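You operate a simulated robot arm through the tools that you are given. There is no shell and no other tool. Be economical: measure what you need, move in short steps, check, and stop when the job is done.

You are at the controls of a simulated two-armed robot. One attempt, no reset.

TASK
Wipe up the spill on the top of the wooden bench with the red rag and put it back.
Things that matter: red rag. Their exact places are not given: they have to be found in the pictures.

Only the result counts: the job must be done as asked and must still hold three seconds after the hand-in. Knocking over, shifting, dropping, spilling or breaking anything else fails it.

THE ROBOT
Two 6-joint arms with three-finger grippers on one trunk, on a base that drives. Base frame: it is fixed to the floor where the robot stands at the start and does not move with it; the origin is under the middle of the robot, x ahead of it, y to its left, z up. Lengths are in mm, angles in rad, forces in N, time in s.
The left shoulder is at the start at [20, 170, 1535], the right one opposite. With the tool pointing down near the work surface each hand reaches from about 360 to 640 mm from the robot's upright axis, wherever it stands, measured 20 degrees to its own side. Places, roughly: red rag [250, -2000, 1000]. Payload 2.2 kg a hand.
Tool frame (each hand has its own): the origin (TCP) lies between the finger pads and is the grasp point; the fingertips stand 25 mm ahead of it; z points along the fingers, y is the line along which they close. The gripper opens to 104 mm. The gripper's body begins 74 mm behind the TCP.
Orientation is told as [roll, pitch, yaw] about the base's x, y, z axes, in that order, counted from this pose: with the fingers straight down and closing along the base's y, the tool's x points along the base's -x, its y along +y and its z along -z.

THE INTERFACE
- The arms move only by the tool play_rows. It takes "left_rows", "right_rows" or both (then of equal length, played together; a hand with none holds still); each is a list of rows, each a list of 3 entries, a list of its own where there are three numbers: the finger opening in mm, from 0 to 104, then the shift along the tool's x, y, z in units of 200 mm (1.0 is 200 mm), then the turn, a rotation vector about the tool's x, y, z in units of 90 degrees (1.0 is 90 degrees). In form: [[grip, [x, y, z], [ax, ay, az]], ...]. A call has 1 to 20 rows; each row is the pose to reach, as a shift and turn from the pose commanded when the call began, along the tool's axes at that moment. A call with a number of a shift or a turn outside -1 to 1 is refused whole. Rows are played at 5 a second. More than 50 mm and 0.15 rad between two rows, or a gripper value outside its range, and nothing of the call is played. A pose out of reach is approached as far as the arm can. The call stops where the force on the tool passes 40 N (or 10 N more than at its start, if that is more) or the arm is blocked; 0.2 s more then pass. Each finger halts on what it meets, pressing with about 20 N; the grip force reading is that of the motor and also rises with nothing between the fingers. The clock runs only during rows and for 0.2 s after the last one: add rows that repeat a pose to give the fingers time. The reply holds the time, the measured pose of the TCP, the force on the tool along the base axes, the opening and the grip force, in the units named above and with some noise, with the torque about the TCP (base axes, N m) and any sound that the robot's microphone picked up, and new pictures: "views" is both (left out), scene, wrist or none (wrist: the cameras of the hands that moved).
- Cameras (640 x 400 px; columns grow to the right, rows downward): "scene" is now at [155.4, -6.5, 1424.9]; the picture's right is [-0.08, -1.00, 0.00], its down [-0.61, 0.05, -0.79] and it looks along [0.79, -0.06, -0.61] (base axes); focal length 286 px, centre (320, 200). "left" rides on the left gripper at [82, -3, -104] in its tool frame; the picture's right is [0.04, 1.00, 0.00], its down [-0.75, 0.03, -0.66] and it looks along [-0.66, 0.03, 0.75] (tool axes); focal length 256 px, centre (320, 200). "right" rides on the right gripper at [82, 3, -104] in its tool frame; the picture's right is [-0.04, 1.00, 0.00], its down [-0.75, -0.03, -0.66] and it looks along [-0.66, -0.03, 0.75] (tool axes); focal length 256 px, centre (320, 200).
- slide_trunk(by): slides the trunk up (or, below 0, down) by that many mm; the arms and the scene camera ride with it, the base frame stays. It gives what a move gives, with no picture.
- steer(legs): drives the robot by 1 to 6 legs, each [ahead, left, turn to the left] in mm, mm and rad, along the robot's own axes; the way and the turn of a leg run together, so that a leg with both is an arc; at most 1500 mm and 3.142 rad a leg. The arms and the cameras ride along, it lands a little off, and it stops where it bumps. It gives what a move gives, and a new picture of the scene camera.
- aim_head(pan, tilt): turns the head with the scene camera to pan (to the left, within 1.047 rad either way) and tilt (down, from -0.506 to 1.204), counted from straight ahead of the robot. It gives what a move gives, and a new picture of the scene camera.
- locate(camera, pixels): for up to 12 pixels [column, row] of the newest picture of that camera ("zoom" is the newest enlarged one), the place [x, y, z] in the base frame of the surface seen there, good to about 3 mm. It takes no simulated time.
- close_up(camera, box): a new picture of the part [left, top, right, bottom] of that camera's present view, enlarged. It takes no simulated time.
- finish_job(): hands the job in; it is judged then, once.

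Keep the steps short. Do not move on a guess: measure, check each grasp and each placing, and mend mistakes. In all there are 90 turns and 274 pictures (those below and enlarged ones count). Leave the grippers open and the arms clear of the work at the hand-in unless told otherwise, and finish with a single line.

The tools are called after "Request:" as name(argument=value, ...) on one line, values as JSON. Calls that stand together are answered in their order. play_rows: Moves the arms, as the interface text tells. Its arguments: {"type":"object","properties":{"left_rows":{"type":"array"},"right_rows":{"type":"array"},"views":{"type":"string","enum":["both","scene","wrist","none"]}},"required":[]} The other tools are called the same way: slide_trunk (by) slides the trunk up or down; steer (legs) drives the base; aim_head (pan, tilt) turns the head that bears the scene camera; locate (camera, pixels) gives the place of the surface under pixels of a picture; close_up (camera, box) takes an enlarged picture of a part of a camera's view; finish_job () hands the job in.

At the start:

```text
time: 0.0
left_tcp_pos: [463.1, 209.2, 1108.8]
left_tool_rot: [0.0, 0.0, 0.0]
left_contact_force: [-0.3, -0.2, 0.0]
left_ft_torque: [0.03, 0.01, 0.04]
left_opening: 103.7
left_finger_force: 0.1
right_tcp_pos: [485.9, -199.5, 1108.9]
right_tool_rot: [0.0, 0.001, -0.001]
right_contact_force: [0.5, -0.9, -0.1]
right_ft_torque: [0.0, -0.03, 0.01]
right_opening: 104.1
right_finger_force: 0.0
trunk travel left (down, up): [-727.0, 15.0]
robot x, y, heading: [-3.1, 0.3, 0.001]
head pan, tilt: [-0.079, 0.66]
```

scene: 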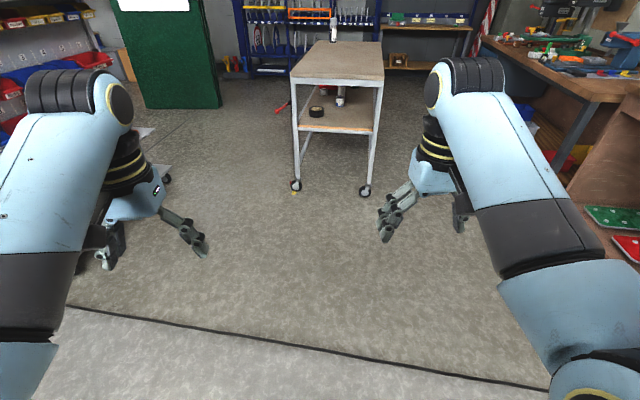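
right: 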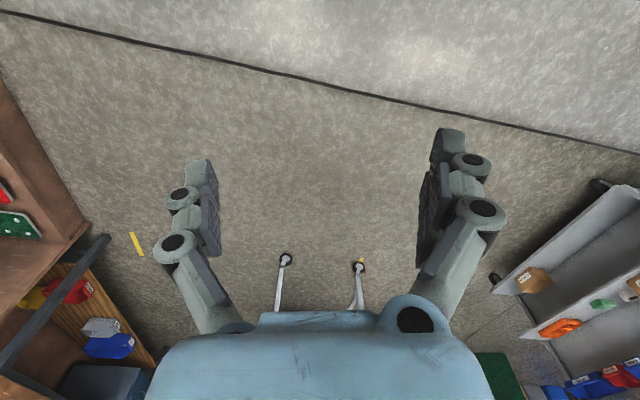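
left: 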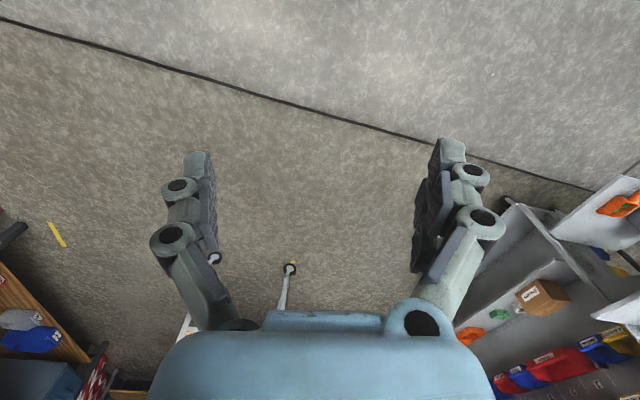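

I see a cart ahead and a bench to the right. The rag should be at about [250,-2000,1000]. I'll pan the head right to look at it.

Request:
aim_head(pan=-1.04, tilt=0.4)

```text
time: 1.2
left_tcp_pos: [462.7, 209.6, 1110.2]
left_tool_rot: [0.001, 0.0, 0.0]
left_contact_force: [0.4, 0.8, -0.1]
left_ft_torque: [-0.02, 0.0, 0.02]
left_opening: 104.2
left_finger_force: 0.2
right_tcp_pos: [484.0, -199.2, 1109.6]
right_tool_rot: [-0.001, -0.001, 0.001]
right_contact_force: [-0.7, -0.8, -0.2]
right_ft_torque: [-0.01, 0.0, -0.02]
right_opening: 104.1
right_finger_force: 0.1
trunk travel left (down, up): [-727.0, 15.0]
robot x, y, heading: [1.3, -1.9, -0.002]
head pan, tilt: [-1.04, 0.4]
```

scene: 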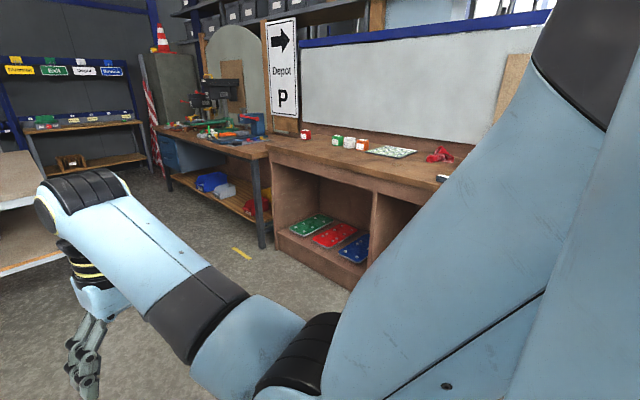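

The red thing at about (438,155) may be the rag. I'll turn the robot to face the bench (90° right) and look straight ahead.

Request:
locate(camera="scene", pixels=[[438, 155], [365, 165], [320, 158], [392, 151], [440, 178], [458, 150], [240, 252]])

Request:
close_up(camera="scene", box=[260, 110, 500, 260])

Request:
steer(legs=[[0, 0, -1.571]])

Request:
aim_head(pan=0, tilt=0.5)

```text
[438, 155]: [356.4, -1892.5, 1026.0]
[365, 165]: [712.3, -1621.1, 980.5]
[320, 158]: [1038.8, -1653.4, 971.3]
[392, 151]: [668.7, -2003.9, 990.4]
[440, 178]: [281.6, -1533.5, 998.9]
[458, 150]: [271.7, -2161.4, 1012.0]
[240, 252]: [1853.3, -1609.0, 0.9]
```

```text
2.67 times, centred on (380, 185) of scene
```

zoom: 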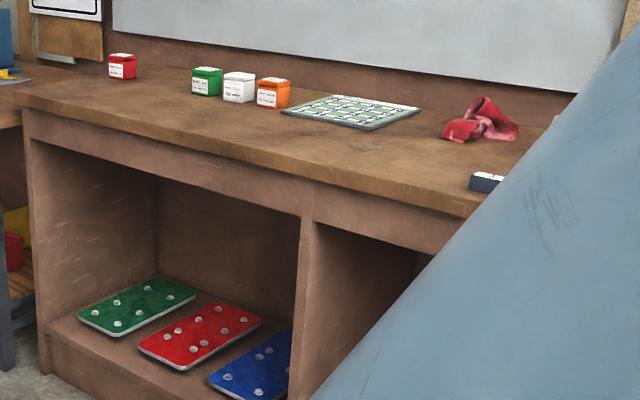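

```text
time: 5.5
left_tcp_pos: [209.9, -462.5, 1109.4]
left_tool_rot: [0.0, 0.001, -1.568]
left_contact_force: [0.5, 1.0, 0.2]
left_ft_torque: [0.01, 0.01, -0.03]
left_opening: 103.9
left_finger_force: 0.0
right_tcp_pos: [-196.5, -484.1, 1109.8]
right_tool_rot: [0.0, 0.001, -1.569]
right_contact_force: [-0.8, 0.6, -0.2]
right_ft_torque: [0.02, 0.01, -0.01]
right_opening: 104.3
right_finger_force: 0.0
trunk travel left (down, up): [-727.0, 15.0]
robot x, y, heading: [-5.5, 1.3, -1.573]
head pan, tilt: [-1.04, 0.4]
```

scene: 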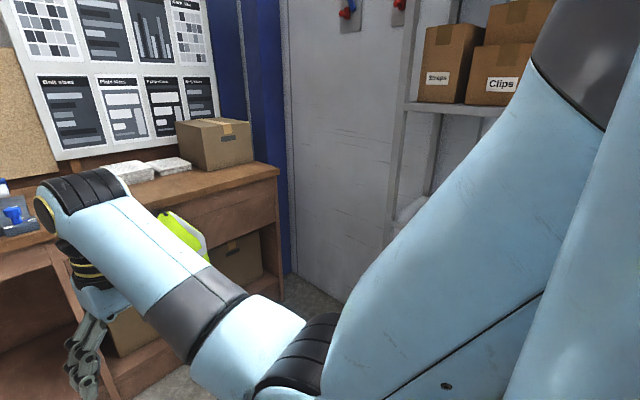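

```text
time: 6.8
left_tcp_pos: [210.8, -461.7, 1109.1]
left_tool_rot: [0.0, -0.001, -1.568]
left_contact_force: [-0.3, 1.0, -0.4]
left_ft_torque: [-0.01, -0.03, 0.03]
left_opening: 103.9
left_finger_force: 0.1
right_tcp_pos: [-197.3, -484.7, 1109.7]
right_tool_rot: [0.0, 0.001, -1.569]
right_contact_force: [0.0, -0.9, -0.1]
right_ft_torque: [0.0, 0.01, -0.06]
right_opening: 104.2
right_finger_force: 0.0
trunk travel left (down, up): [-727.0, 15.0]
robot x, y, heading: [-1.2, -2.4, -1.571]
head pan, tilt: [0.0, 0.499]
```

scene: 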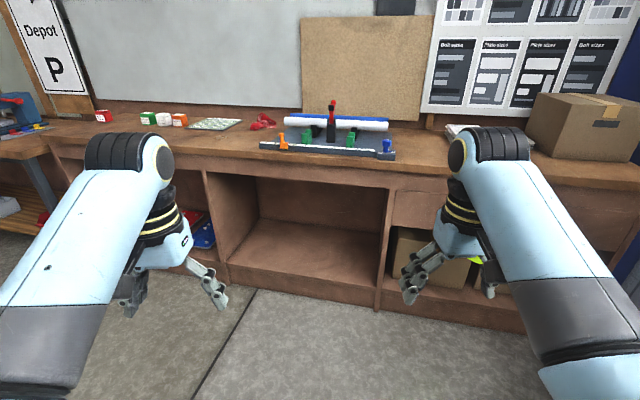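

The rag is at (262,122), with a fixture to its right. I'll zoom in and measure the bench edge and rag.

Request:
close_up(camera="scene", box=[170, 90, 410, 240])

Request:
locate(camera="scene", pixels=[[262, 122], [230, 150], [240, 163], [262, 148], [394, 158], [286, 123], [215, 124], [286, 108], [200, 117], [210, 129], [332, 102], [242, 122]])

```text
2.67 times, centred on (290, 165) of scene
```

zoom: 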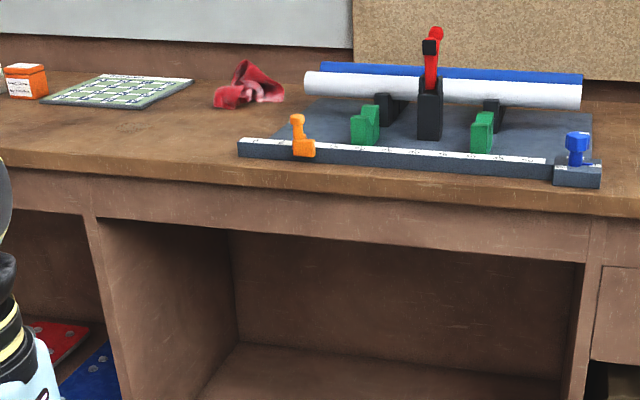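

```text
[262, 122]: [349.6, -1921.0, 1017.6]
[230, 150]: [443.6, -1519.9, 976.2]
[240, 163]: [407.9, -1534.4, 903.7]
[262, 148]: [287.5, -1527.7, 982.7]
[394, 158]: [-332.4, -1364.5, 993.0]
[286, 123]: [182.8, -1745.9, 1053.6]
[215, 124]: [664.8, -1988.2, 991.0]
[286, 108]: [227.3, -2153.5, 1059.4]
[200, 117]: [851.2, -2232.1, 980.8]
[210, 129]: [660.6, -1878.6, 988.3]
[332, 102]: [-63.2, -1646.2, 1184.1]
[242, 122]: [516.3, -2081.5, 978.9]
```

The bench edge appears slanted relative to me. I'll measure more edge points and the zoomed rag.

Request:
locate(camera="zoom", pixels=[[235, 98], [270, 98], [245, 70], [100, 165], [30, 155], [180, 172], [400, 190], [560, 205], [160, 130], [239, 150], [200, 95], [300, 80]])

Request:
close_up(camera="scene", box=[190, 95, 310, 170])

```text
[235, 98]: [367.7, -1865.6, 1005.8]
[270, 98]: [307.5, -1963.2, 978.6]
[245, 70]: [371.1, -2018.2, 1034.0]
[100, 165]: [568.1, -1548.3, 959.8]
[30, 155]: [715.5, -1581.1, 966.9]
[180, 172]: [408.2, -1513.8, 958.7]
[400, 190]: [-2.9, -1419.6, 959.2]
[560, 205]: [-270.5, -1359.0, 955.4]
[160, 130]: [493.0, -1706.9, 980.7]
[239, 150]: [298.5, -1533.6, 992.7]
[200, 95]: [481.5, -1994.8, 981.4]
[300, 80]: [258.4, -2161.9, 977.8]
```

```text
5.33 times, centred on (250, 132) of scene
```

zoom: 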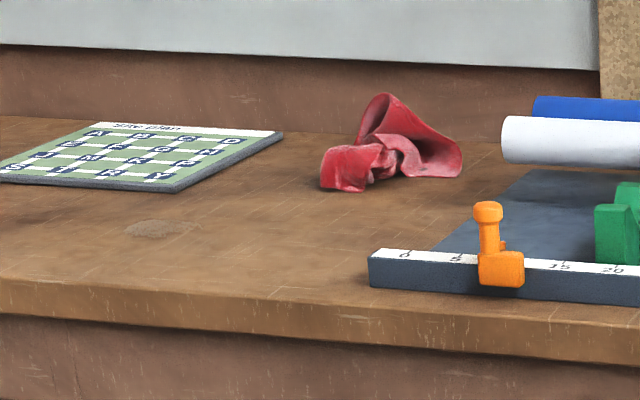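

A faint greyish patch at (160,228) in the zoom looks like the spill. I'll measure it, square up with the bench (turn 0.222 right), and drive closer with ample clearance.

Request:
locate(camera="zoom", pixels=[[160, 228], [125, 230], [200, 226], [165, 218], [150, 237], [375, 165], [320, 180], [460, 165], [385, 97], [180, 190], [370, 285]])

Request:
steer(legs=[[0, 0, -0.222], [900, 950, 0]])

Request:
aim_head(pan=-0.1, tilt=0.7)

```text
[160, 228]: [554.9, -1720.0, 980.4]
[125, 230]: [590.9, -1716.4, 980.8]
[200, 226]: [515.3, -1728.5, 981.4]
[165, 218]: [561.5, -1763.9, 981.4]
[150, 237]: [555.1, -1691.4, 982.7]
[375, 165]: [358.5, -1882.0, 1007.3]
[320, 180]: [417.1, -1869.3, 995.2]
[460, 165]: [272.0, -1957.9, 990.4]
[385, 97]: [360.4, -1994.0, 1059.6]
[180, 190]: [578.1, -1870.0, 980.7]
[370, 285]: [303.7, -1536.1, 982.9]
```

```text
time: 14.1
left_tcp_pos: [843.1, -1573.6, 1109.8]
left_tool_rot: [0.0, 0.002, -1.784]
left_contact_force: [0.4, -0.5, 0.4]
left_ft_torque: [0.02, 0.0, 0.01]
left_opening: 103.8
left_finger_force: 0.0
right_tcp_pos: [439.8, -1509.1, 1108.9]
right_tool_rot: [-0.001, 0.001, -1.785]
right_contact_force: [-0.3, 0.4, 0.3]
right_ft_torque: [0.0, -0.01, -0.02]
right_opening: 103.6
right_finger_force: 0.1
trunk travel left (down, up): [-727.0, 15.0]
robot x, y, heading: [734.9, -1073.7, -1.784]
head pan, tilt: [0.0, 0.499]
```

scene: 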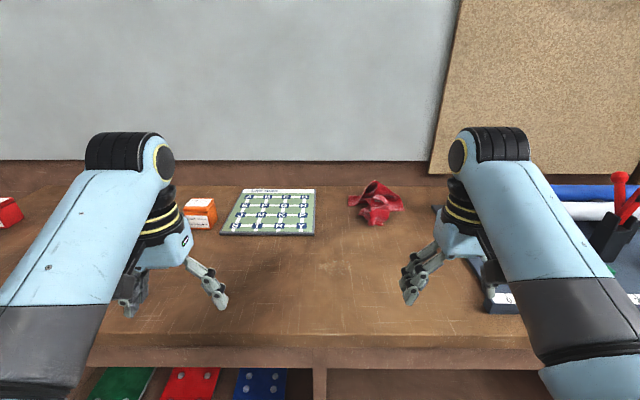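

```text
time: 14.8
left_tcp_pos: [843.6, -1573.9, 1108.2]
left_tool_rot: [0.001, 0.001, -1.785]
left_contact_force: [-0.2, 0.1, 0.2]
left_ft_torque: [0.02, 0.0, 0.0]
left_opening: 104.2
left_finger_force: 0.0
right_tcp_pos: [439.6, -1508.4, 1109.0]
right_tool_rot: [0.001, 0.001, -1.786]
right_contact_force: [0.5, 0.1, -0.2]
right_ft_torque: [-0.02, -0.03, -0.02]
right_opening: 103.7
right_finger_force: 0.0
trunk travel left (down, up): [-727.0, 15.0]
robot x, y, heading: [737.4, -1076.4, -1.787]
head pan, tilt: [-0.099, 0.7]
```

scene: 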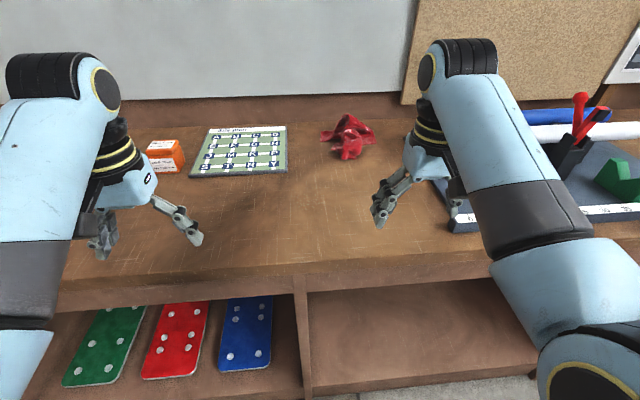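

Both are in view. I'll zoom on the spill area and the rag.

Request:
close_up(camera="scene", box=[190, 105, 430, 255])

Request:
locate(camera="scene", pixels=[[280, 192], [300, 185], [295, 205], [348, 135], [325, 137], [372, 135], [350, 117], [348, 157], [335, 130], [360, 128], [450, 230], [425, 165]])

```text
2.67 times, centred on (310, 180) of scene
```

zoom: 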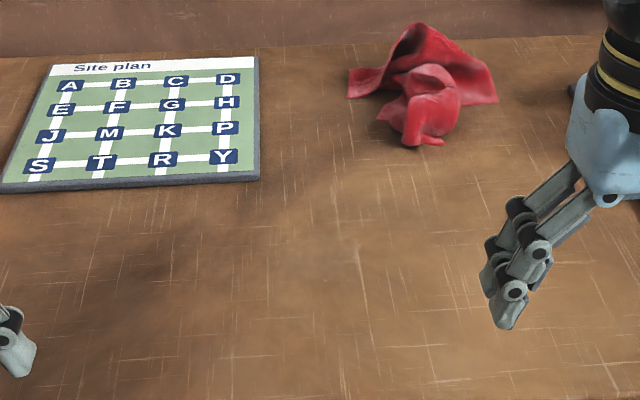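

```text
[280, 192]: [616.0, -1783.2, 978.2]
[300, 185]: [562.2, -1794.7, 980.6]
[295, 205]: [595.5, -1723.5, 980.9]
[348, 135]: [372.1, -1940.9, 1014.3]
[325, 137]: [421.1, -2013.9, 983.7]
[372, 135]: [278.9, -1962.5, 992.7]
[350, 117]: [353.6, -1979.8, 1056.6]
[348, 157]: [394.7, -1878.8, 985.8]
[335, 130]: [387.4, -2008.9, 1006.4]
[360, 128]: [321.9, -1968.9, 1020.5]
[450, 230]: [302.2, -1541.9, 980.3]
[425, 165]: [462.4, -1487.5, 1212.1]
```

The spill is faint from this angle. Zooming further around where I measured it (~[555,-1725]).

Request:
close_up(camera="scene", box=[260, 165, 372, 235])

Request:
close_up(camera="right", box=[0, 0, 640, 400])

Request:
close_up(camera="left", box=[0, 0, 640, 400])

```text
5.71 times, centred on (316, 200) of scene
```

zoom: 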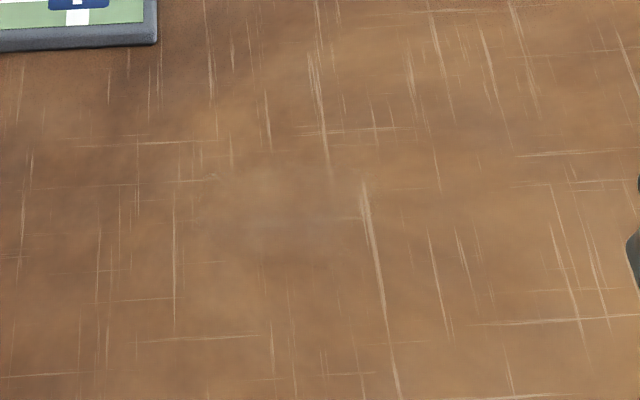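

```text
1.00 times, centred on (320, 200) of right (not enlarged: the box is as wide or as high as the picture)
```

zoom: 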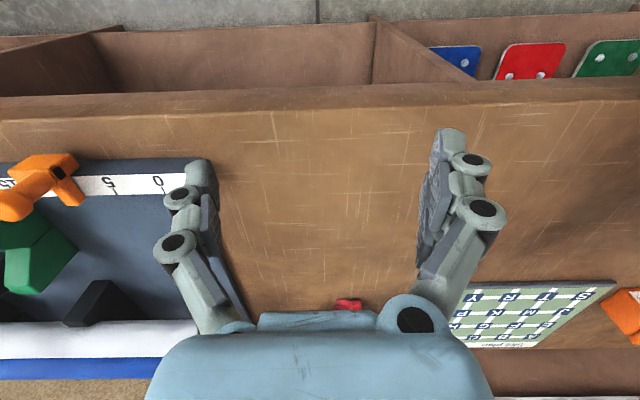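

```text
1.00 times, centred on (320, 200) of left (not enlarged: the box is as wide or as high as the picture)
```

zoom: 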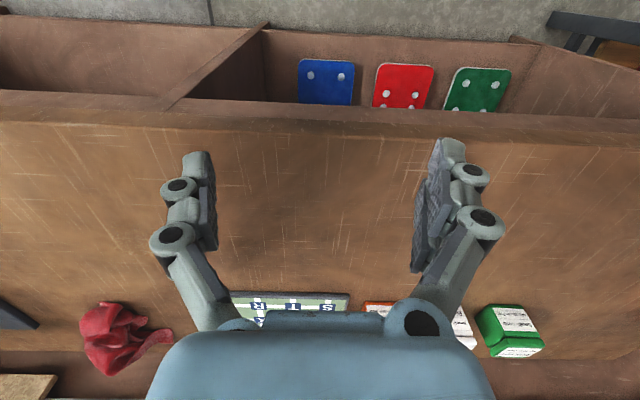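

Request:
locate(camera="scene", pixels=[[305, 202], [314, 203], [322, 203], [314, 196], [314, 210], [300, 202]])

Request:
aim_head(pan=0.1, tilt=0.55)

Request:
close_up(camera="scene", box=[300, 180, 460, 280])

Request:
close_up(camera="left", box=[0, 100, 240, 250])

Request:
close_up(camera="right", box=[380, 100, 620, 250])

```text
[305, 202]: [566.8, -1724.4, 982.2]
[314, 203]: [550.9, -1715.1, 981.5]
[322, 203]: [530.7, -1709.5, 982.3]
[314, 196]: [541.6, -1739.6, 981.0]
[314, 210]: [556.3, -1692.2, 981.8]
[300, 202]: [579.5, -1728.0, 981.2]
```

```text
time: 15.6
left_tcp_pos: [843.9, -1573.7, 1110.7]
left_tool_rot: [0.0, 0.001, -1.785]
left_contact_force: [0.4, 0.6, -0.3]
left_ft_torque: [-0.01, -0.01, 0.0]
left_opening: 104.0
left_finger_force: 0.1
right_tcp_pos: [439.4, -1507.6, 1110.0]
right_tool_rot: [-0.001, 0.001, -1.785]
right_contact_force: [0.7, -0.7, 0.0]
right_ft_torque: [-0.02, -0.01, -0.02]
right_opening: 103.8
right_finger_force: 0.0
trunk travel left (down, up): [-727.0, 15.0]
robot x, y, heading: [738.4, -1078.2, -1.79]
head pan, tilt: [0.099, 0.55]
```

scene: 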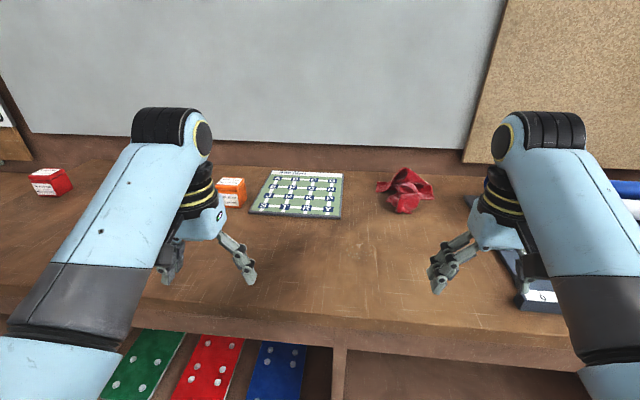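

```text
4.00 times, centred on (380, 230) of scene
```

zoom: 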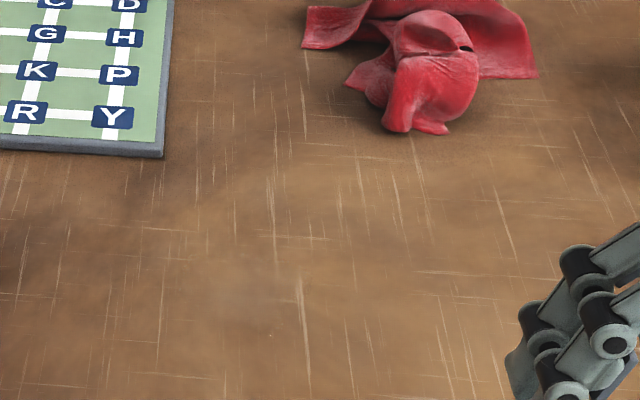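

```text
2.67 times, centred on (120, 175) of left
```

zoom: 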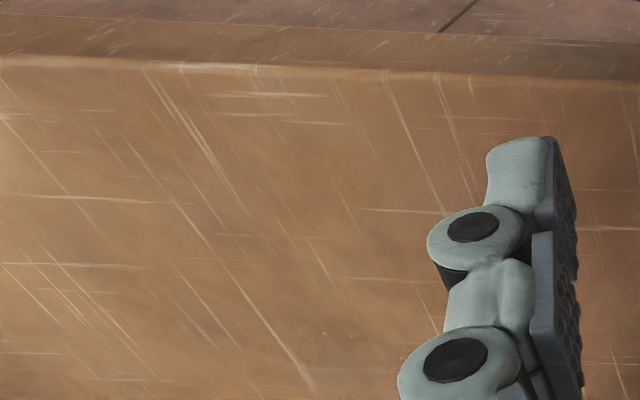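

```text
2.67 times, centred on (500, 175) of right
```

zoom: 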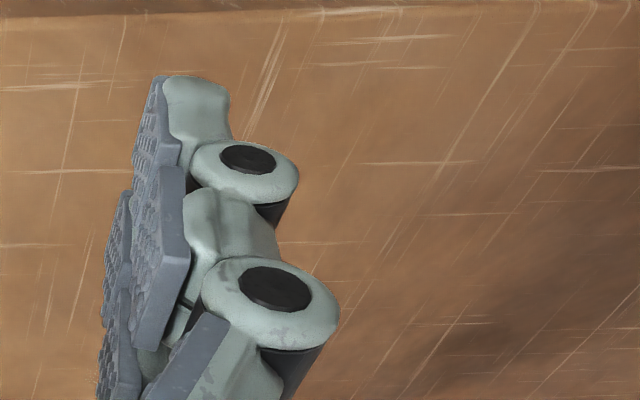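

The haze again maps to about [555,-1722], matching the first view (a glossy liquid patch ~80 mm wide). I'll now approach the bench in small legs so the right hand can reach the rag.

Request:
steer(legs=[[200, 0, 0]])

Request:
steer(legs=[[120, 0, 0]])

Request:
aim_head(pan=-0.2, tilt=0.75)

```text
time: 17.2
left_tcp_pos: [799.9, -1771.0, 1109.1]
left_tool_rot: [0.0, 0.001, -1.787]
left_contact_force: [0.1, 0.8, 0.2]
left_ft_torque: [0.01, -0.02, -0.02]
left_opening: 104.0
left_finger_force: 0.1
right_tcp_pos: [396.0, -1703.7, 1109.6]
right_tool_rot: [-0.001, 0.002, -1.788]
right_contact_force: [0.5, -0.5, -0.7]
right_ft_torque: [0.01, 0.01, 0.01]
right_opening: 104.0
right_finger_force: 0.0
trunk travel left (down, up): [-727.0, 15.0]
robot x, y, heading: [695.3, -1271.2, -1.788]
head pan, tilt: [0.099, 0.55]
```

scene: 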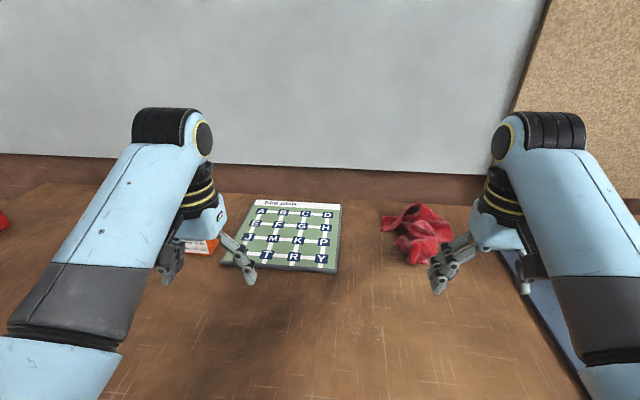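

```text
time: 18.2
left_tcp_pos: [788.2, -1820.9, 1108.1]
left_tool_rot: [0.003, 0.004, -1.787]
left_contact_force: [-0.5, -0.7, 0.0]
left_ft_torque: [0.11, -0.05, -0.04]
left_opening: 103.8
left_finger_force: 0.1
right_tcp_pos: [385.7, -1755.0, 1107.7]
right_tool_rot: [0.002, 0.004, -1.787]
right_contact_force: [0.0, -0.7, -0.2]
right_ft_torque: [0.1, -0.04, -0.01]
right_opening: 103.8
right_finger_force: 0.0
trunk travel left (down, up): [-727.0, 15.0]
robot x, y, heading: [681.3, -1317.6, -1.782]
head pan, tilt: [0.099, 0.55]
stopped in leg 1: the robot was blocked; the commanded pose is now the measured one
```

scene: 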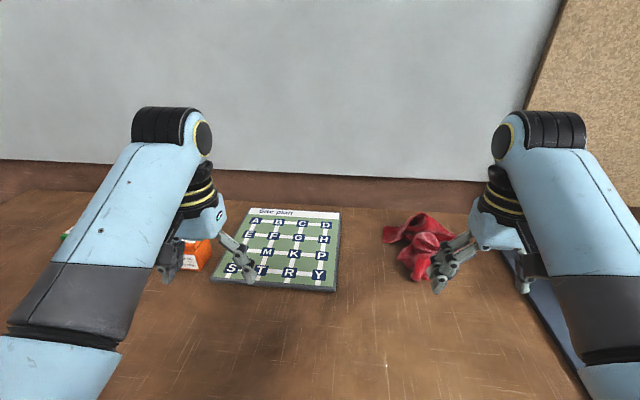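

```text
time: 19.0
left_tcp_pos: [790.3, -1814.7, 1111.3]
left_tool_rot: [-0.001, -0.001, -1.785]
left_contact_force: [-0.3, 0.0, 0.7]
left_ft_torque: [0.0, 0.0, -0.03]
left_opening: 103.9
left_finger_force: 0.0
right_tcp_pos: [386.5, -1748.6, 1111.3]
right_tool_rot: [0.002, -0.002, -1.789]
right_contact_force: [0.0, 0.0, 0.0]
right_ft_torque: [-0.04, 0.02, 0.03]
right_opening: 103.9
right_finger_force: 0.1
trunk travel left (down, up): [-727.0, 15.0]
robot x, y, heading: [686.2, -1318.3, -1.79]
head pan, tilt: [-0.201, 0.75]
```

scene: 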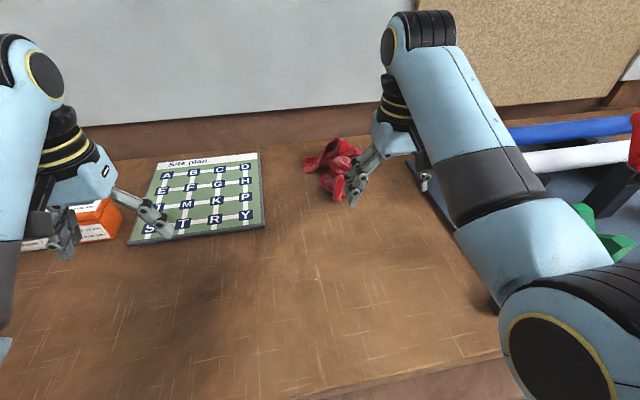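

The base touched the bench; the rag is ~690 mm ahead, beyond the stated reach at this height. I'll back off 12 mm, raise both hands and lower the trunk, which lengthens the horizontal reach.

Request:
steer(legs=[[-12, 0, 0]])

Request:
play_rows(left_rows=[[104, [0, 0, -0.2], [0, 0, 0]], [104, [0, 0, -0.4], [0, 0, 0]], [104, [0, 0, -0.6], [0, 0, 0]], [104, [0, 0, -0.75], [0, 0, 0]], [104, [0, 0, -0.75], [0, 0, 0]]], right_rows=[[104, [0, 0, -0.2], [0, 0, 0]], [104, [0, 0, -0.4], [0, 0, 0]], [104, [0, 0, -0.6], [0, 0, 0]], [104, [0, 0, -0.75], [0, 0, 0]], [104, [0, 0, -0.75], [0, 0, 0]]], views="none")

Request:
slide_trunk(by=-150)

Request:
aim_head(pan=-0.2, tilt=0.6)

```text
time: 19.7
left_tcp_pos: [792.5, -1805.0, 1109.1]
left_tool_rot: [0.001, 0.0, -1.788]
left_contact_force: [0.3, -0.4, -0.1]
left_ft_torque: [0.04, -0.01, 0.0]
left_opening: 103.7
left_finger_force: 0.0
right_tcp_pos: [387.6, -1739.1, 1108.9]
right_tool_rot: [0.001, 0.0, -1.787]
right_contact_force: [-0.3, -0.2, -0.4]
right_ft_torque: [0.04, 0.0, 0.02]
right_opening: 104.0
right_finger_force: 0.0
trunk travel left (down, up): [-727.0, 15.0]
robot x, y, heading: [689.1, -1305.5, -1.793]
head pan, tilt: [-0.201, 0.75]
```

scene: 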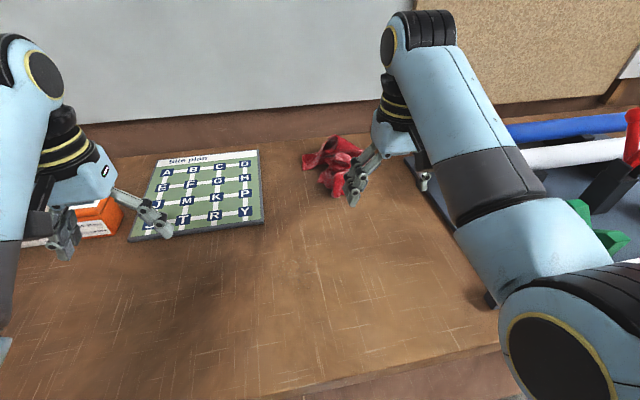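

```text
time: 20.9
left_tcp_pos: [761.0, -1855.5, 1156.2]
left_tool_rot: [0.002, -0.003, -1.785]
left_contact_force: [-1.2, 0.0, 0.6]
left_ft_torque: [-0.01, 0.01, 0.02]
left_opening: 103.9
left_finger_force: 0.1
left hand out of reach, approached as far as the arm can: row 1, 2, 3, 4, 5
right_tcp_pos: [392.1, -1797.5, 1173.7]
right_tool_rot: [0.002, -0.001, -1.789]
right_contact_force: [0.1, -0.4, 0.7]
right_ft_torque: [-0.04, 0.0, 0.01]
right_opening: 104.1
right_finger_force: 0.0
right hand out of reach, approached as far as the arm can: row 1, 2, 3, 4, 5
trunk travel left (down, up): [-727.0, 15.0]
robot x, y, heading: [687.2, -1306.3, -1.781]
head pan, tilt: [-0.201, 0.75]
```

```text
time: 22.7
left_tcp_pos: [761.7, -1855.8, 1004.2]
left_tool_rot: [0.001, -0.004, -1.787]
left_contact_force: [-0.6, -0.1, -0.3]
left_ft_torque: [-0.01, -0.01, -0.04]
left_opening: 104.0
left_finger_force: 0.0
right_tcp_pos: [393.1, -1797.4, 1020.0]
right_tool_rot: [0.0, 0.005, -1.788]
right_contact_force: [0.5, 0.2, -0.5]
right_ft_torque: [0.0, 0.01, 0.03]
right_opening: 103.9
right_finger_force: 0.0
trunk travel left (down, up): [-577.0, 165.0]
robot x, y, heading: [686.1, -1305.3, -1.79]
head pan, tilt: [-0.201, 0.75]
```

```text
time: 23.4
left_tcp_pos: [762.1, -1857.7, 1002.4]
left_tool_rot: [0.003, -0.004, -1.787]
left_contact_force: [-0.4, 0.1, -1.4]
left_ft_torque: [-0.02, 0.01, 0.01]
left_opening: 103.9
left_finger_force: 0.0
right_tcp_pos: [391.7, -1797.2, 1019.0]
right_tool_rot: [0.0, 0.006, -1.787]
right_contact_force: [-0.3, 0.5, -0.4]
right_ft_torque: [-0.02, -0.01, 0.01]
right_opening: 104.1
right_finger_force: 0.1
trunk travel left (down, up): [-577.0, 165.0]
robot x, y, heading: [684.7, -1305.9, -1.785]
head pan, tilt: [-0.201, 0.6]
```

scene: 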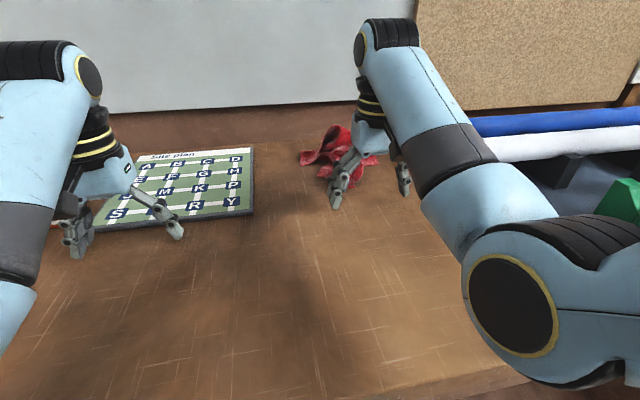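

The raise was cut short by arm reach, and the hands are now low; the left fingertips are near bench height. I'll lift the trunk straight back up at once and check.

Request:
slide_trunk(by=100)

Request:
close_up(camera="left", box=[0, 0, 640, 400])

Request:
close_up(camera="right", box=[0, 0, 640, 400])

Request:
close_up(camera="scene", box=[40, 100, 440, 350])

```text
time: 24.7
left_tcp_pos: [763.0, -1856.6, 1102.2]
left_tool_rot: [0.001, -0.003, -1.787]
left_contact_force: [-0.3, 0.5, -0.2]
left_ft_torque: [0.03, 0.02, 0.02]
left_opening: 103.9
left_finger_force: 0.2
right_tcp_pos: [392.4, -1796.9, 1118.2]
right_tool_rot: [-0.001, 0.005, -1.788]
right_contact_force: [-0.6, -0.1, 0.5]
right_ft_torque: [0.02, -0.01, 0.0]
right_opening: 104.0
right_finger_force: 0.1
trunk travel left (down, up): [-677.0, 65.0]
robot x, y, heading: [687.0, -1303.0, -1.788]
head pan, tilt: [-0.201, 0.6]
```

```text
1.00 times, centred on (320, 200) of left (not enlarged: the box is as wide or as high as the picture)
```

zoom: 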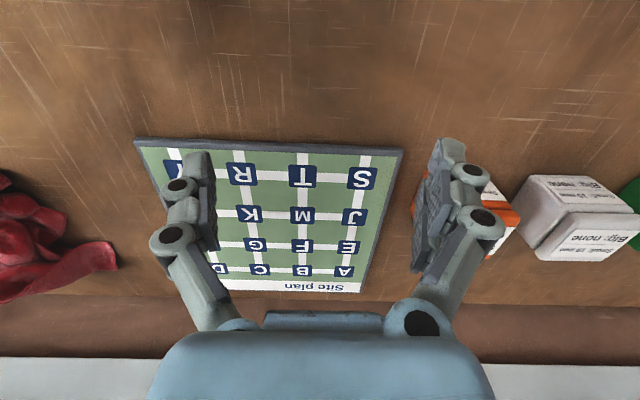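

```text
1.00 times, centred on (320, 200) of right (not enlarged: the box is as wide or as high as the picture)
```

zoom: 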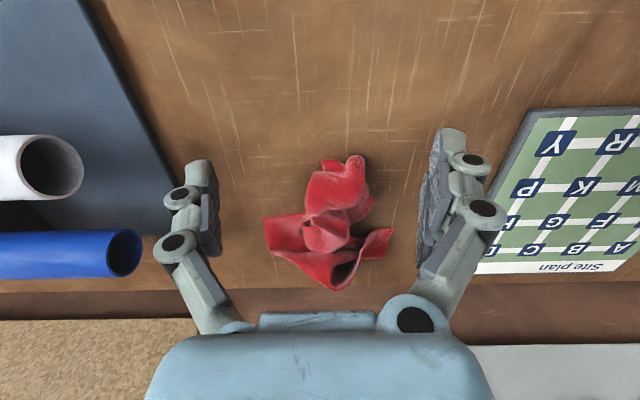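

```text
1.60 times, centred on (240, 225) of scene
```

zoom: 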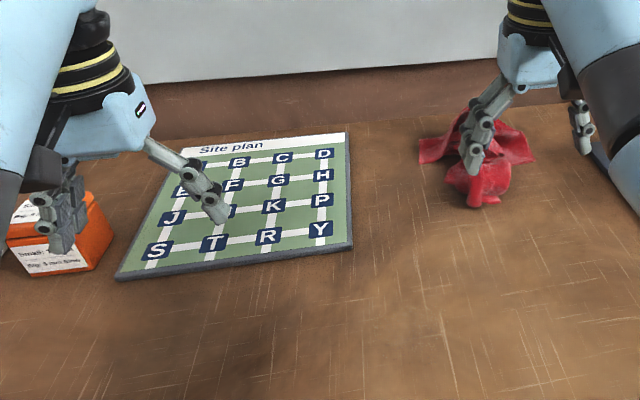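

Nothing seems disturbed. I'll measure rag points in the right wrist view and the board corner for comparison.

Request:
locate(camera="zoom", pixels=[[350, 248], [115, 278], [98, 195]])

Request:
locate(camera="right", pixels=[[340, 190], [325, 235], [350, 215], [310, 195], [372, 200], [335, 165], [345, 265], [270, 225], [385, 240], [310, 250], [340, 215], [355, 165]])

Request:
close_up(camera="right", box=[240, 140, 416, 300])

```text
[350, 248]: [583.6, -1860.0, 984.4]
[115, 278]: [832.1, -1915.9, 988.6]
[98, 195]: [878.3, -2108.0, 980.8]
```

```text
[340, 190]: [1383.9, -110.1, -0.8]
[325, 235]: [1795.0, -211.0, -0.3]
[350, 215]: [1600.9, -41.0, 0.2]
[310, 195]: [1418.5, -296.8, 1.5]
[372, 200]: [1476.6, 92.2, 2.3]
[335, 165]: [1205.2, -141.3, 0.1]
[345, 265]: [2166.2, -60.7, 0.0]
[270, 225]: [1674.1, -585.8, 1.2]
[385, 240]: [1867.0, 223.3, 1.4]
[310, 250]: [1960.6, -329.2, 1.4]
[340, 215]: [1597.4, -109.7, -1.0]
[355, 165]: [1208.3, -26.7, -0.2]
```

```text
2.50 times, centred on (328, 220) of right
```

zoom: 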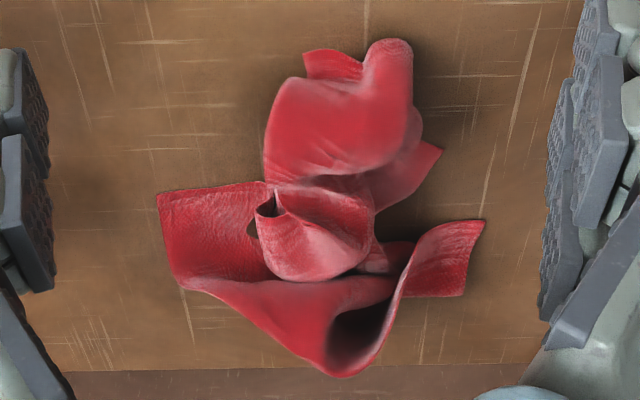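

Request:
locate(camera="zoom", pixels=[[325, 230], [330, 130], [390, 70], [270, 130], [420, 130], [325, 60], [340, 370], [170, 200], [480, 225], [320, 270], [370, 200], [440, 150]])

```text
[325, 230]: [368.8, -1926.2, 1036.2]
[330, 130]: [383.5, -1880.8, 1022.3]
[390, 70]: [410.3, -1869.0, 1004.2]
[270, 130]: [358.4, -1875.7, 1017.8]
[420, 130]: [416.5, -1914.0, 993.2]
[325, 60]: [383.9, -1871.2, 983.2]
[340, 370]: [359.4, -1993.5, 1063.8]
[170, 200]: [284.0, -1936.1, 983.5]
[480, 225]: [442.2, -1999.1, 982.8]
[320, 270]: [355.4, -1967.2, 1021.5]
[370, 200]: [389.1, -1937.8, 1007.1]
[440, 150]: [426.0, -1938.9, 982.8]
```

Rag's front bulk is 60 mm wide around [380,-1897], top ~1030. I'll pull the left hand back 90 mm off the board toward bare bench, then lower the trunk 60 mm for reach.

Request:
play_rows(left_rows=[[104, [0.15, 0, 0], [0, 0, 0]], [104, [0.3, 0, 0], [0, 0, 0]], [104, [0.45, 0, 0], [0, 0, 0]], [104, [0.45, 0, 0], [0, 0, 0]]], views="scene")

```text
time: 25.7
left_tcp_pos: [778.0, -1784.7, 1068.9]
left_tool_rot: [0.017, -0.016, -1.781]
left_contact_force: [-0.2, -1.1, 0.2]
left_ft_torque: [0.0, -0.02, 0.01]
left_opening: 104.2
left_finger_force: 0.0
left hand out of reach, approached as far as the arm can: row 1, 2, 3, 4
right_tcp_pos: [393.3, -1798.5, 1119.1]
right_tool_rot: [-0.002, 0.004, -1.787]
right_contact_force: [0.0, -0.4, -0.1]
right_ft_torque: [0.02, 0.01, -0.03]
right_opening: 103.9
right_finger_force: 0.0
trunk travel left (down, up): [-677.0, 65.0]
robot x, y, heading: [684.5, -1306.9, -1.783]
head pan, tilt: [-0.201, 0.6]
```

scene: 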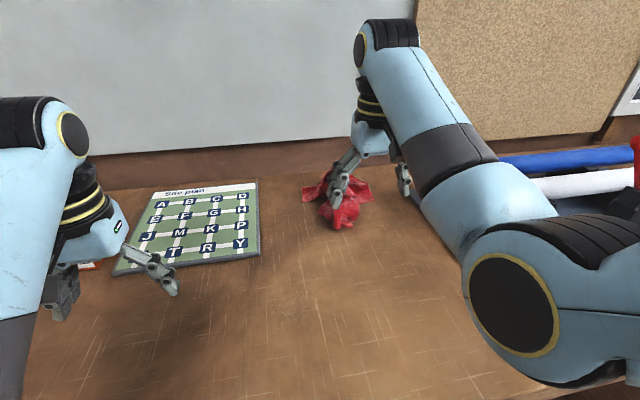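

The arm can't fold closer while high; so instead I'll move the left hand forward and well up, above everything, so it stays clear when the trunk lowers.

Request:
play_rows(left_rows=[[104, [-0.12, 0, -0.06], [0, 0, 0]], [104, [-0.26, 0, -0.14], [0, 0, 0]], [104, [-0.42, 0, -0.25], [0, 0, 0]], [104, [-0.58, 0, -0.4], [0, 0, 0]], [104, [-0.7, 0, -0.58], [0, 0, 0]], [104, [-0.75, 0, -0.8], [0, 0, 0]], [104, [-0.75, 0, -0.8], [0, 0, 0]]], views="scene")

```text
time: 27.3
left_tcp_pos: [729.0, -1947.9, 1211.3]
left_tool_rot: [0.0, -0.005, -1.787]
left_contact_force: [-0.2, -0.6, 0.0]
left_ft_torque: [-0.01, -0.01, 0.0]
left_opening: 104.2
left_finger_force: 0.0
left hand out of reach, approached as far as the arm can: row 2, 3, 4, 5, 6, 7
right_tcp_pos: [392.0, -1796.9, 1120.3]
right_tool_rot: [-0.002, 0.006, -1.786]
right_contact_force: [0.8, 0.7, 0.7]
right_ft_torque: [0.05, -0.01, -0.06]
right_opening: 104.2
right_finger_force: 0.0
trunk travel left (down, up): [-677.0, 65.0]
robot x, y, heading: [688.0, -1303.5, -1.789]
head pan, tilt: [-0.201, 0.6]
```

scene: 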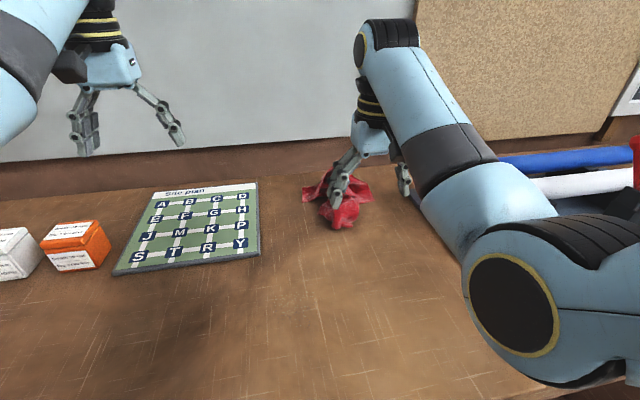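

Left hand is clear at z 1211. Lower the trunk 60 mm (right fingertips stay ~1035, in front of the rag).

Request:
slide_trunk(by=-60)

Request:
play_rows(right_rows=[[104, [-0.1, 0, 0], [0, 0, 0]], [104, [-0.25, 0.02, 0], [0, 0, 0]], [104, [-0.25, 0.02, 0], [0, 0, 0]]], views="wrist")

```text
time: 28.3
left_tcp_pos: [728.3, -1948.9, 1152.9]
left_tool_rot: [0.002, -0.004, -1.787]
left_contact_force: [0.4, 0.2, 0.7]
left_ft_torque: [-0.01, 0.01, 0.02]
left_opening: 104.0
left_finger_force: 0.1
right_tcp_pos: [392.4, -1796.9, 1059.7]
right_tool_rot: [0.001, 0.004, -1.786]
right_contact_force: [-0.2, 1.2, 0.0]
right_ft_torque: [0.0, 0.03, 0.02]
right_opening: 104.1
right_finger_force: 0.1
trunk travel left (down, up): [-617.0, 125.0]
robot x, y, heading: [683.8, -1304.4, -1.785]
head pan, tilt: [-0.201, 0.6]
```

```text
time: 29.1
left_tcp_pos: [728.3, -1948.9, 1152.5]
left_tool_rot: [0.002, -0.004, -1.79]
left_contact_force: [0.3, -0.2, 0.2]
left_ft_torque: [-0.01, 0.0, -0.01]
left_opening: 104.1
left_finger_force: 0.1
right_tcp_pos: [385.2, -1847.6, 1059.2]
right_tool_rot: [0.002, 0.004, -1.785]
right_contact_force: [0.8, -0.4, 0.9]
right_ft_torque: [0.0, -0.02, -0.02]
right_opening: 104.0
right_finger_force: 0.0
trunk travel left (down, up): [-617.0, 125.0]
robot x, y, heading: [687.7, -1306.8, -1.788]
head pan, tilt: [-0.201, 0.6]
```

right: 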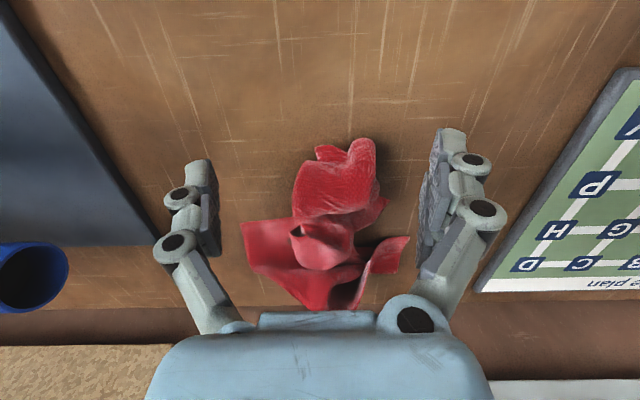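

Move 50 mm forward above the bulk, then down to TCP z ≈1013.

Request:
play_rows(right_rows=[[104, [-0.13, 0.02, 0], [0, 0, 0]], [104, [-0.25, 0.03, 0], [0, 0, 0]], [104, [-0.25, 0.03, 0.1], [0, 0, 0]], [104, [-0.25, 0.03, 0.2], [0, 0, 0]], [104, [-0.25, 0.03, 0.23], [0, 0, 0]], [104, [-0.25, 0.03, 0.23], [0, 0, 0]]])

```text
time: 30.5
left_tcp_pos: [728.7, -1948.0, 1152.7]
left_tool_rot: [0.002, -0.005, -1.786]
left_contact_force: [-0.1, -0.5, -0.3]
left_ft_torque: [-0.01, 0.0, 0.01]
left_opening: 104.0
left_finger_force: 0.1
right_tcp_pos: [381.2, -1896.2, 1012.3]
right_tool_rot: [0.002, 0.003, -1.788]
right_contact_force: [-0.2, -0.6, 0.2]
right_ft_torque: [-0.01, 0.04, -0.02]
right_opening: 103.9
right_finger_force: 0.0
trunk travel left (down, up): [-617.0, 125.0]
robot x, y, heading: [690.3, -1304.3, -1.788]
head pan, tilt: [-0.201, 0.6]
```

scene: 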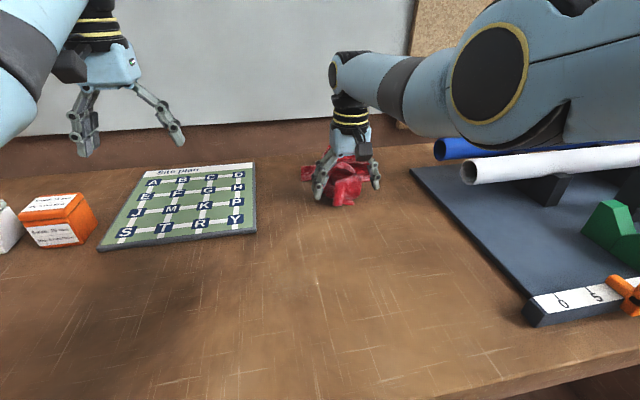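
right: 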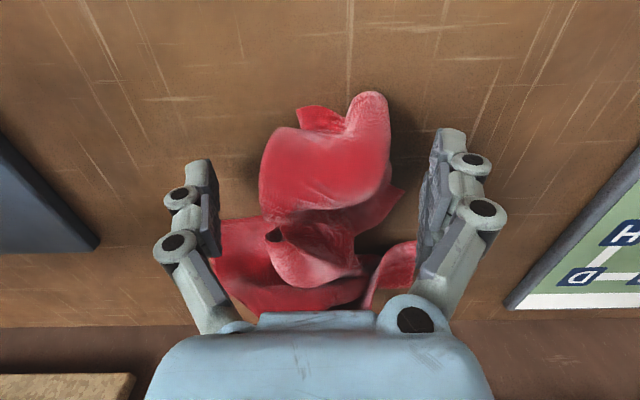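

The bulk sits between the pads (TCP projects at about (315,186)). Close the fingers.

Request:
play_rows(right_rows=[[80, [0, 0, 0], [0, 0, 0]], [55, [0, 0, 0], [0, 0, 0]], [30, [0, 0, 0], [0, 0, 0]], [10, [0, 0, 0], [0, 0, 0]], [0, [0, 0, 0], [0, 0, 0]], [0, [0, 0, 0], [0, 0, 0]], [0, [0, 0, 0], [0, 0, 0]]], views="wrist")

```text
time: 32.1
left_tcp_pos: [729.0, -1948.2, 1152.2]
left_tool_rot: [0.003, -0.003, -1.788]
left_contact_force: [0.4, 1.0, 0.1]
left_ft_torque: [0.0, -0.02, -0.02]
left_opening: 104.0
left_finger_force: 0.0
right_tcp_pos: [382.0, -1896.3, 1012.6]
right_tool_rot: [0.0, 0.006, -1.785]
right_contact_force: [-0.1, -0.2, -0.7]
right_ft_torque: [0.05, 0.03, 0.02]
right_opening: 5.9
right_finger_force: 20.1
trunk travel left (down, up): [-617.0, 125.0]
robot x, y, heading: [689.0, -1303.7, -1.787]
head pan, tilt: [-0.201, 0.6]
```

right: 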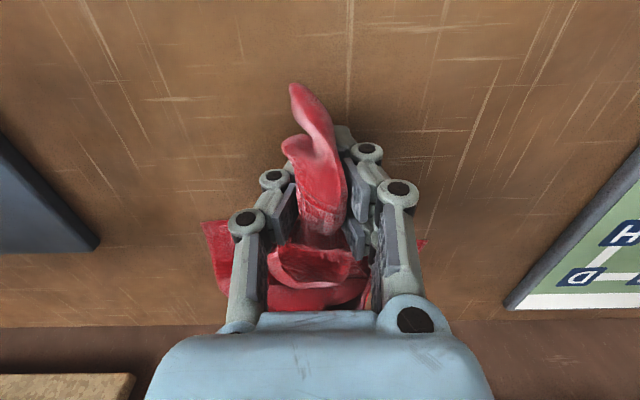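

The cloth is gripped (opening 5.9, 20 N). Lift gently 50 mm to check.

Request:
play_rows(right_rows=[[0, [0, 0, -0.08], [0, 0, 0]], [0, [0, 0, -0.16], [0, 0, 0]], [0, [0, 0, -0.25], [0, 0, 0]], [0, [0, 0, -0.25], [0, 0, 0]]])

```text
time: 33.1
left_tcp_pos: [728.9, -1949.6, 1152.5]
left_tool_rot: [0.002, -0.005, -1.789]
left_contact_force: [-0.2, 0.1, 0.3]
left_ft_torque: [0.01, -0.03, 0.0]
left_opening: 104.0
left_finger_force: 0.1
right_tcp_pos: [380.1, -1896.9, 1063.4]
right_tool_rot: [0.001, 0.006, -1.787]
right_contact_force: [-0.2, 0.3, -0.9]
right_ft_torque: [0.02, 0.02, 0.0]
right_opening: 5.6
right_finger_force: 20.4
trunk travel left (down, up): [-617.0, 125.0]
robot x, y, heading: [688.7, -1308.5, -1.787]
head pan, tilt: [-0.201, 0.6]
```

scene: 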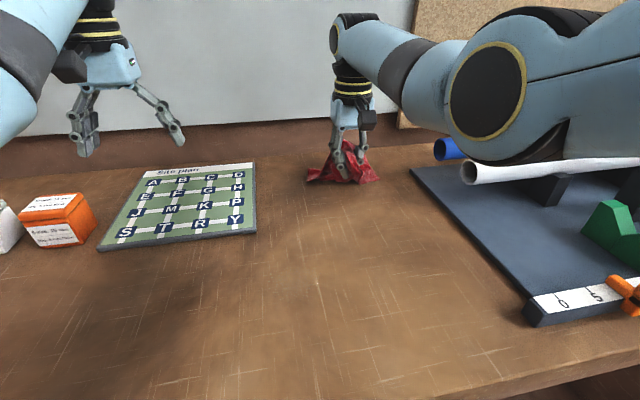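
right: 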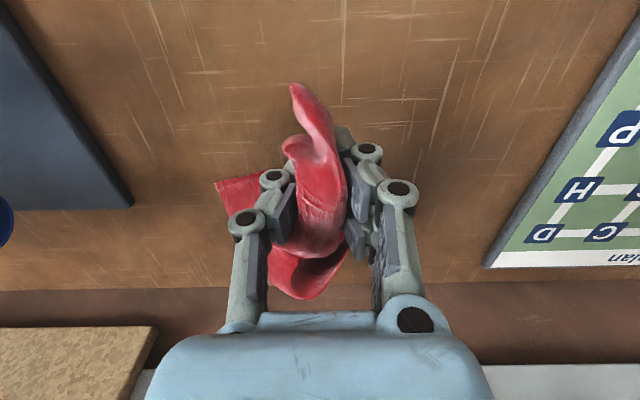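

The rag is held. Raise it 40 mm more, then back up 120 mm and shift left 110 mm to bring the spill into comfortable reach.

Request:
play_rows(right_rows=[[0, [0, 0, -0.1], [0, 0, 0]], [0, [0, 0, -0.2], [0, 0, 0]], [0, [0, 0, -0.2], [0, 0, 0]]], views="none")

Request:
steer(legs=[[-120, 0, 0], [0, 110, 0]])

Request:
aim_head(pan=-0.1, tilt=0.7)

Request:
close_up(camera="right", box=[0, 0, 640, 400])

```text
time: 33.9
left_tcp_pos: [728.5, -1948.8, 1153.2]
left_tool_rot: [0.002, -0.004, -1.787]
left_contact_force: [0.8, 0.0, 0.2]
left_ft_torque: [0.0, 0.01, -0.01]
left_opening: 104.1
left_finger_force: 0.0
right_tcp_pos: [379.7, -1896.3, 1101.6]
right_tool_rot: [0.001, 0.005, -1.787]
right_contact_force: [-0.5, -0.3, -0.3]
right_ft_torque: [0.03, 0.03, -0.01]
right_opening: 5.8
right_finger_force: 20.3
trunk travel left (down, up): [-617.0, 125.0]
robot x, y, heading: [685.6, -1307.1, -1.784]
head pan, tilt: [-0.201, 0.6]
```

```text
time: 35.9
left_tcp_pos: [863.2, -1854.1, 1152.2]
left_tool_rot: [-0.002, -0.004, -1.787]
left_contact_force: [1.2, 0.0, 0.3]
left_ft_torque: [0.01, 0.03, 0.02]
left_opening: 104.0
left_finger_force: 0.1
right_tcp_pos: [514.5, -1801.3, 1101.6]
right_tool_rot: [-0.001, 0.005, -1.788]
right_contact_force: [-0.3, 0.0, 0.2]
right_ft_torque: [0.0, 0.04, 0.01]
right_opening: 5.8
right_finger_force: 19.4
trunk travel left (down, up): [-617.0, 125.0]
robot x, y, heading: [822.8, -1210.3, -1.786]
head pan, tilt: [-0.201, 0.6]
```

scene: 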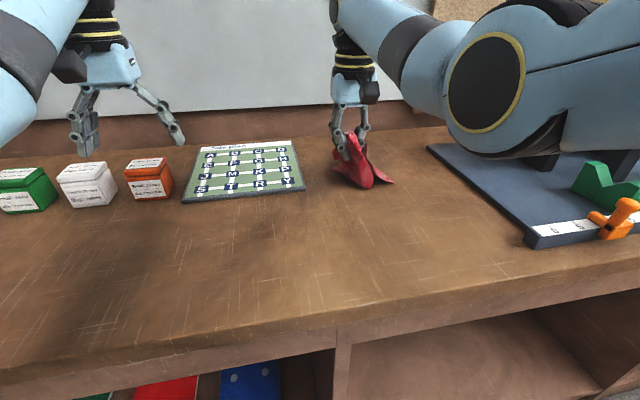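

```text
time: 36.6
left_tcp_pos: [861.8, -1854.9, 1150.8]
left_tool_rot: [0.0, -0.004, -1.786]
left_contact_force: [-0.2, -0.1, 0.0]
left_ft_torque: [0.02, -0.01, 0.0]
left_opening: 104.1
left_finger_force: 0.2
right_tcp_pos: [513.9, -1802.1, 1102.8]
right_tool_rot: [0.002, 0.005, -1.786]
right_contact_force: [-0.5, 0.4, -0.3]
right_ft_torque: [0.02, 0.02, 0.03]
right_opening: 5.9
right_finger_force: 19.4
trunk travel left (down, up): [-617.0, 125.0]
robot x, y, heading: [818.3, -1212.6, -1.787]
head pan, tilt: [-0.099, 0.7]
```

scene: 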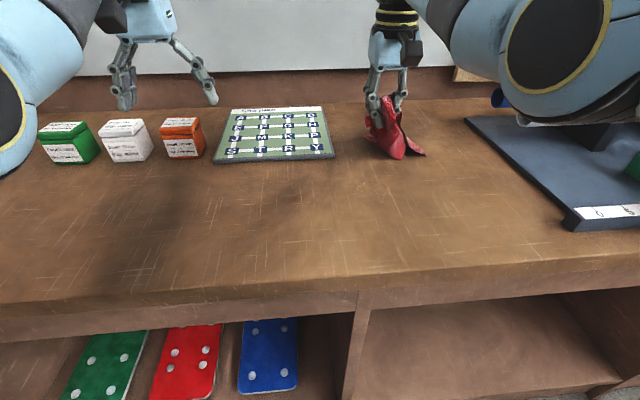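

```text
1.00 times, centred on (320, 200) of right (not enlarged: the box is as wide or as high as the picture)
```

zoom: 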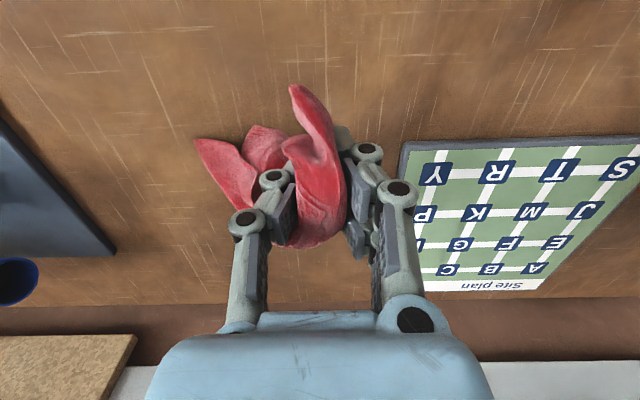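

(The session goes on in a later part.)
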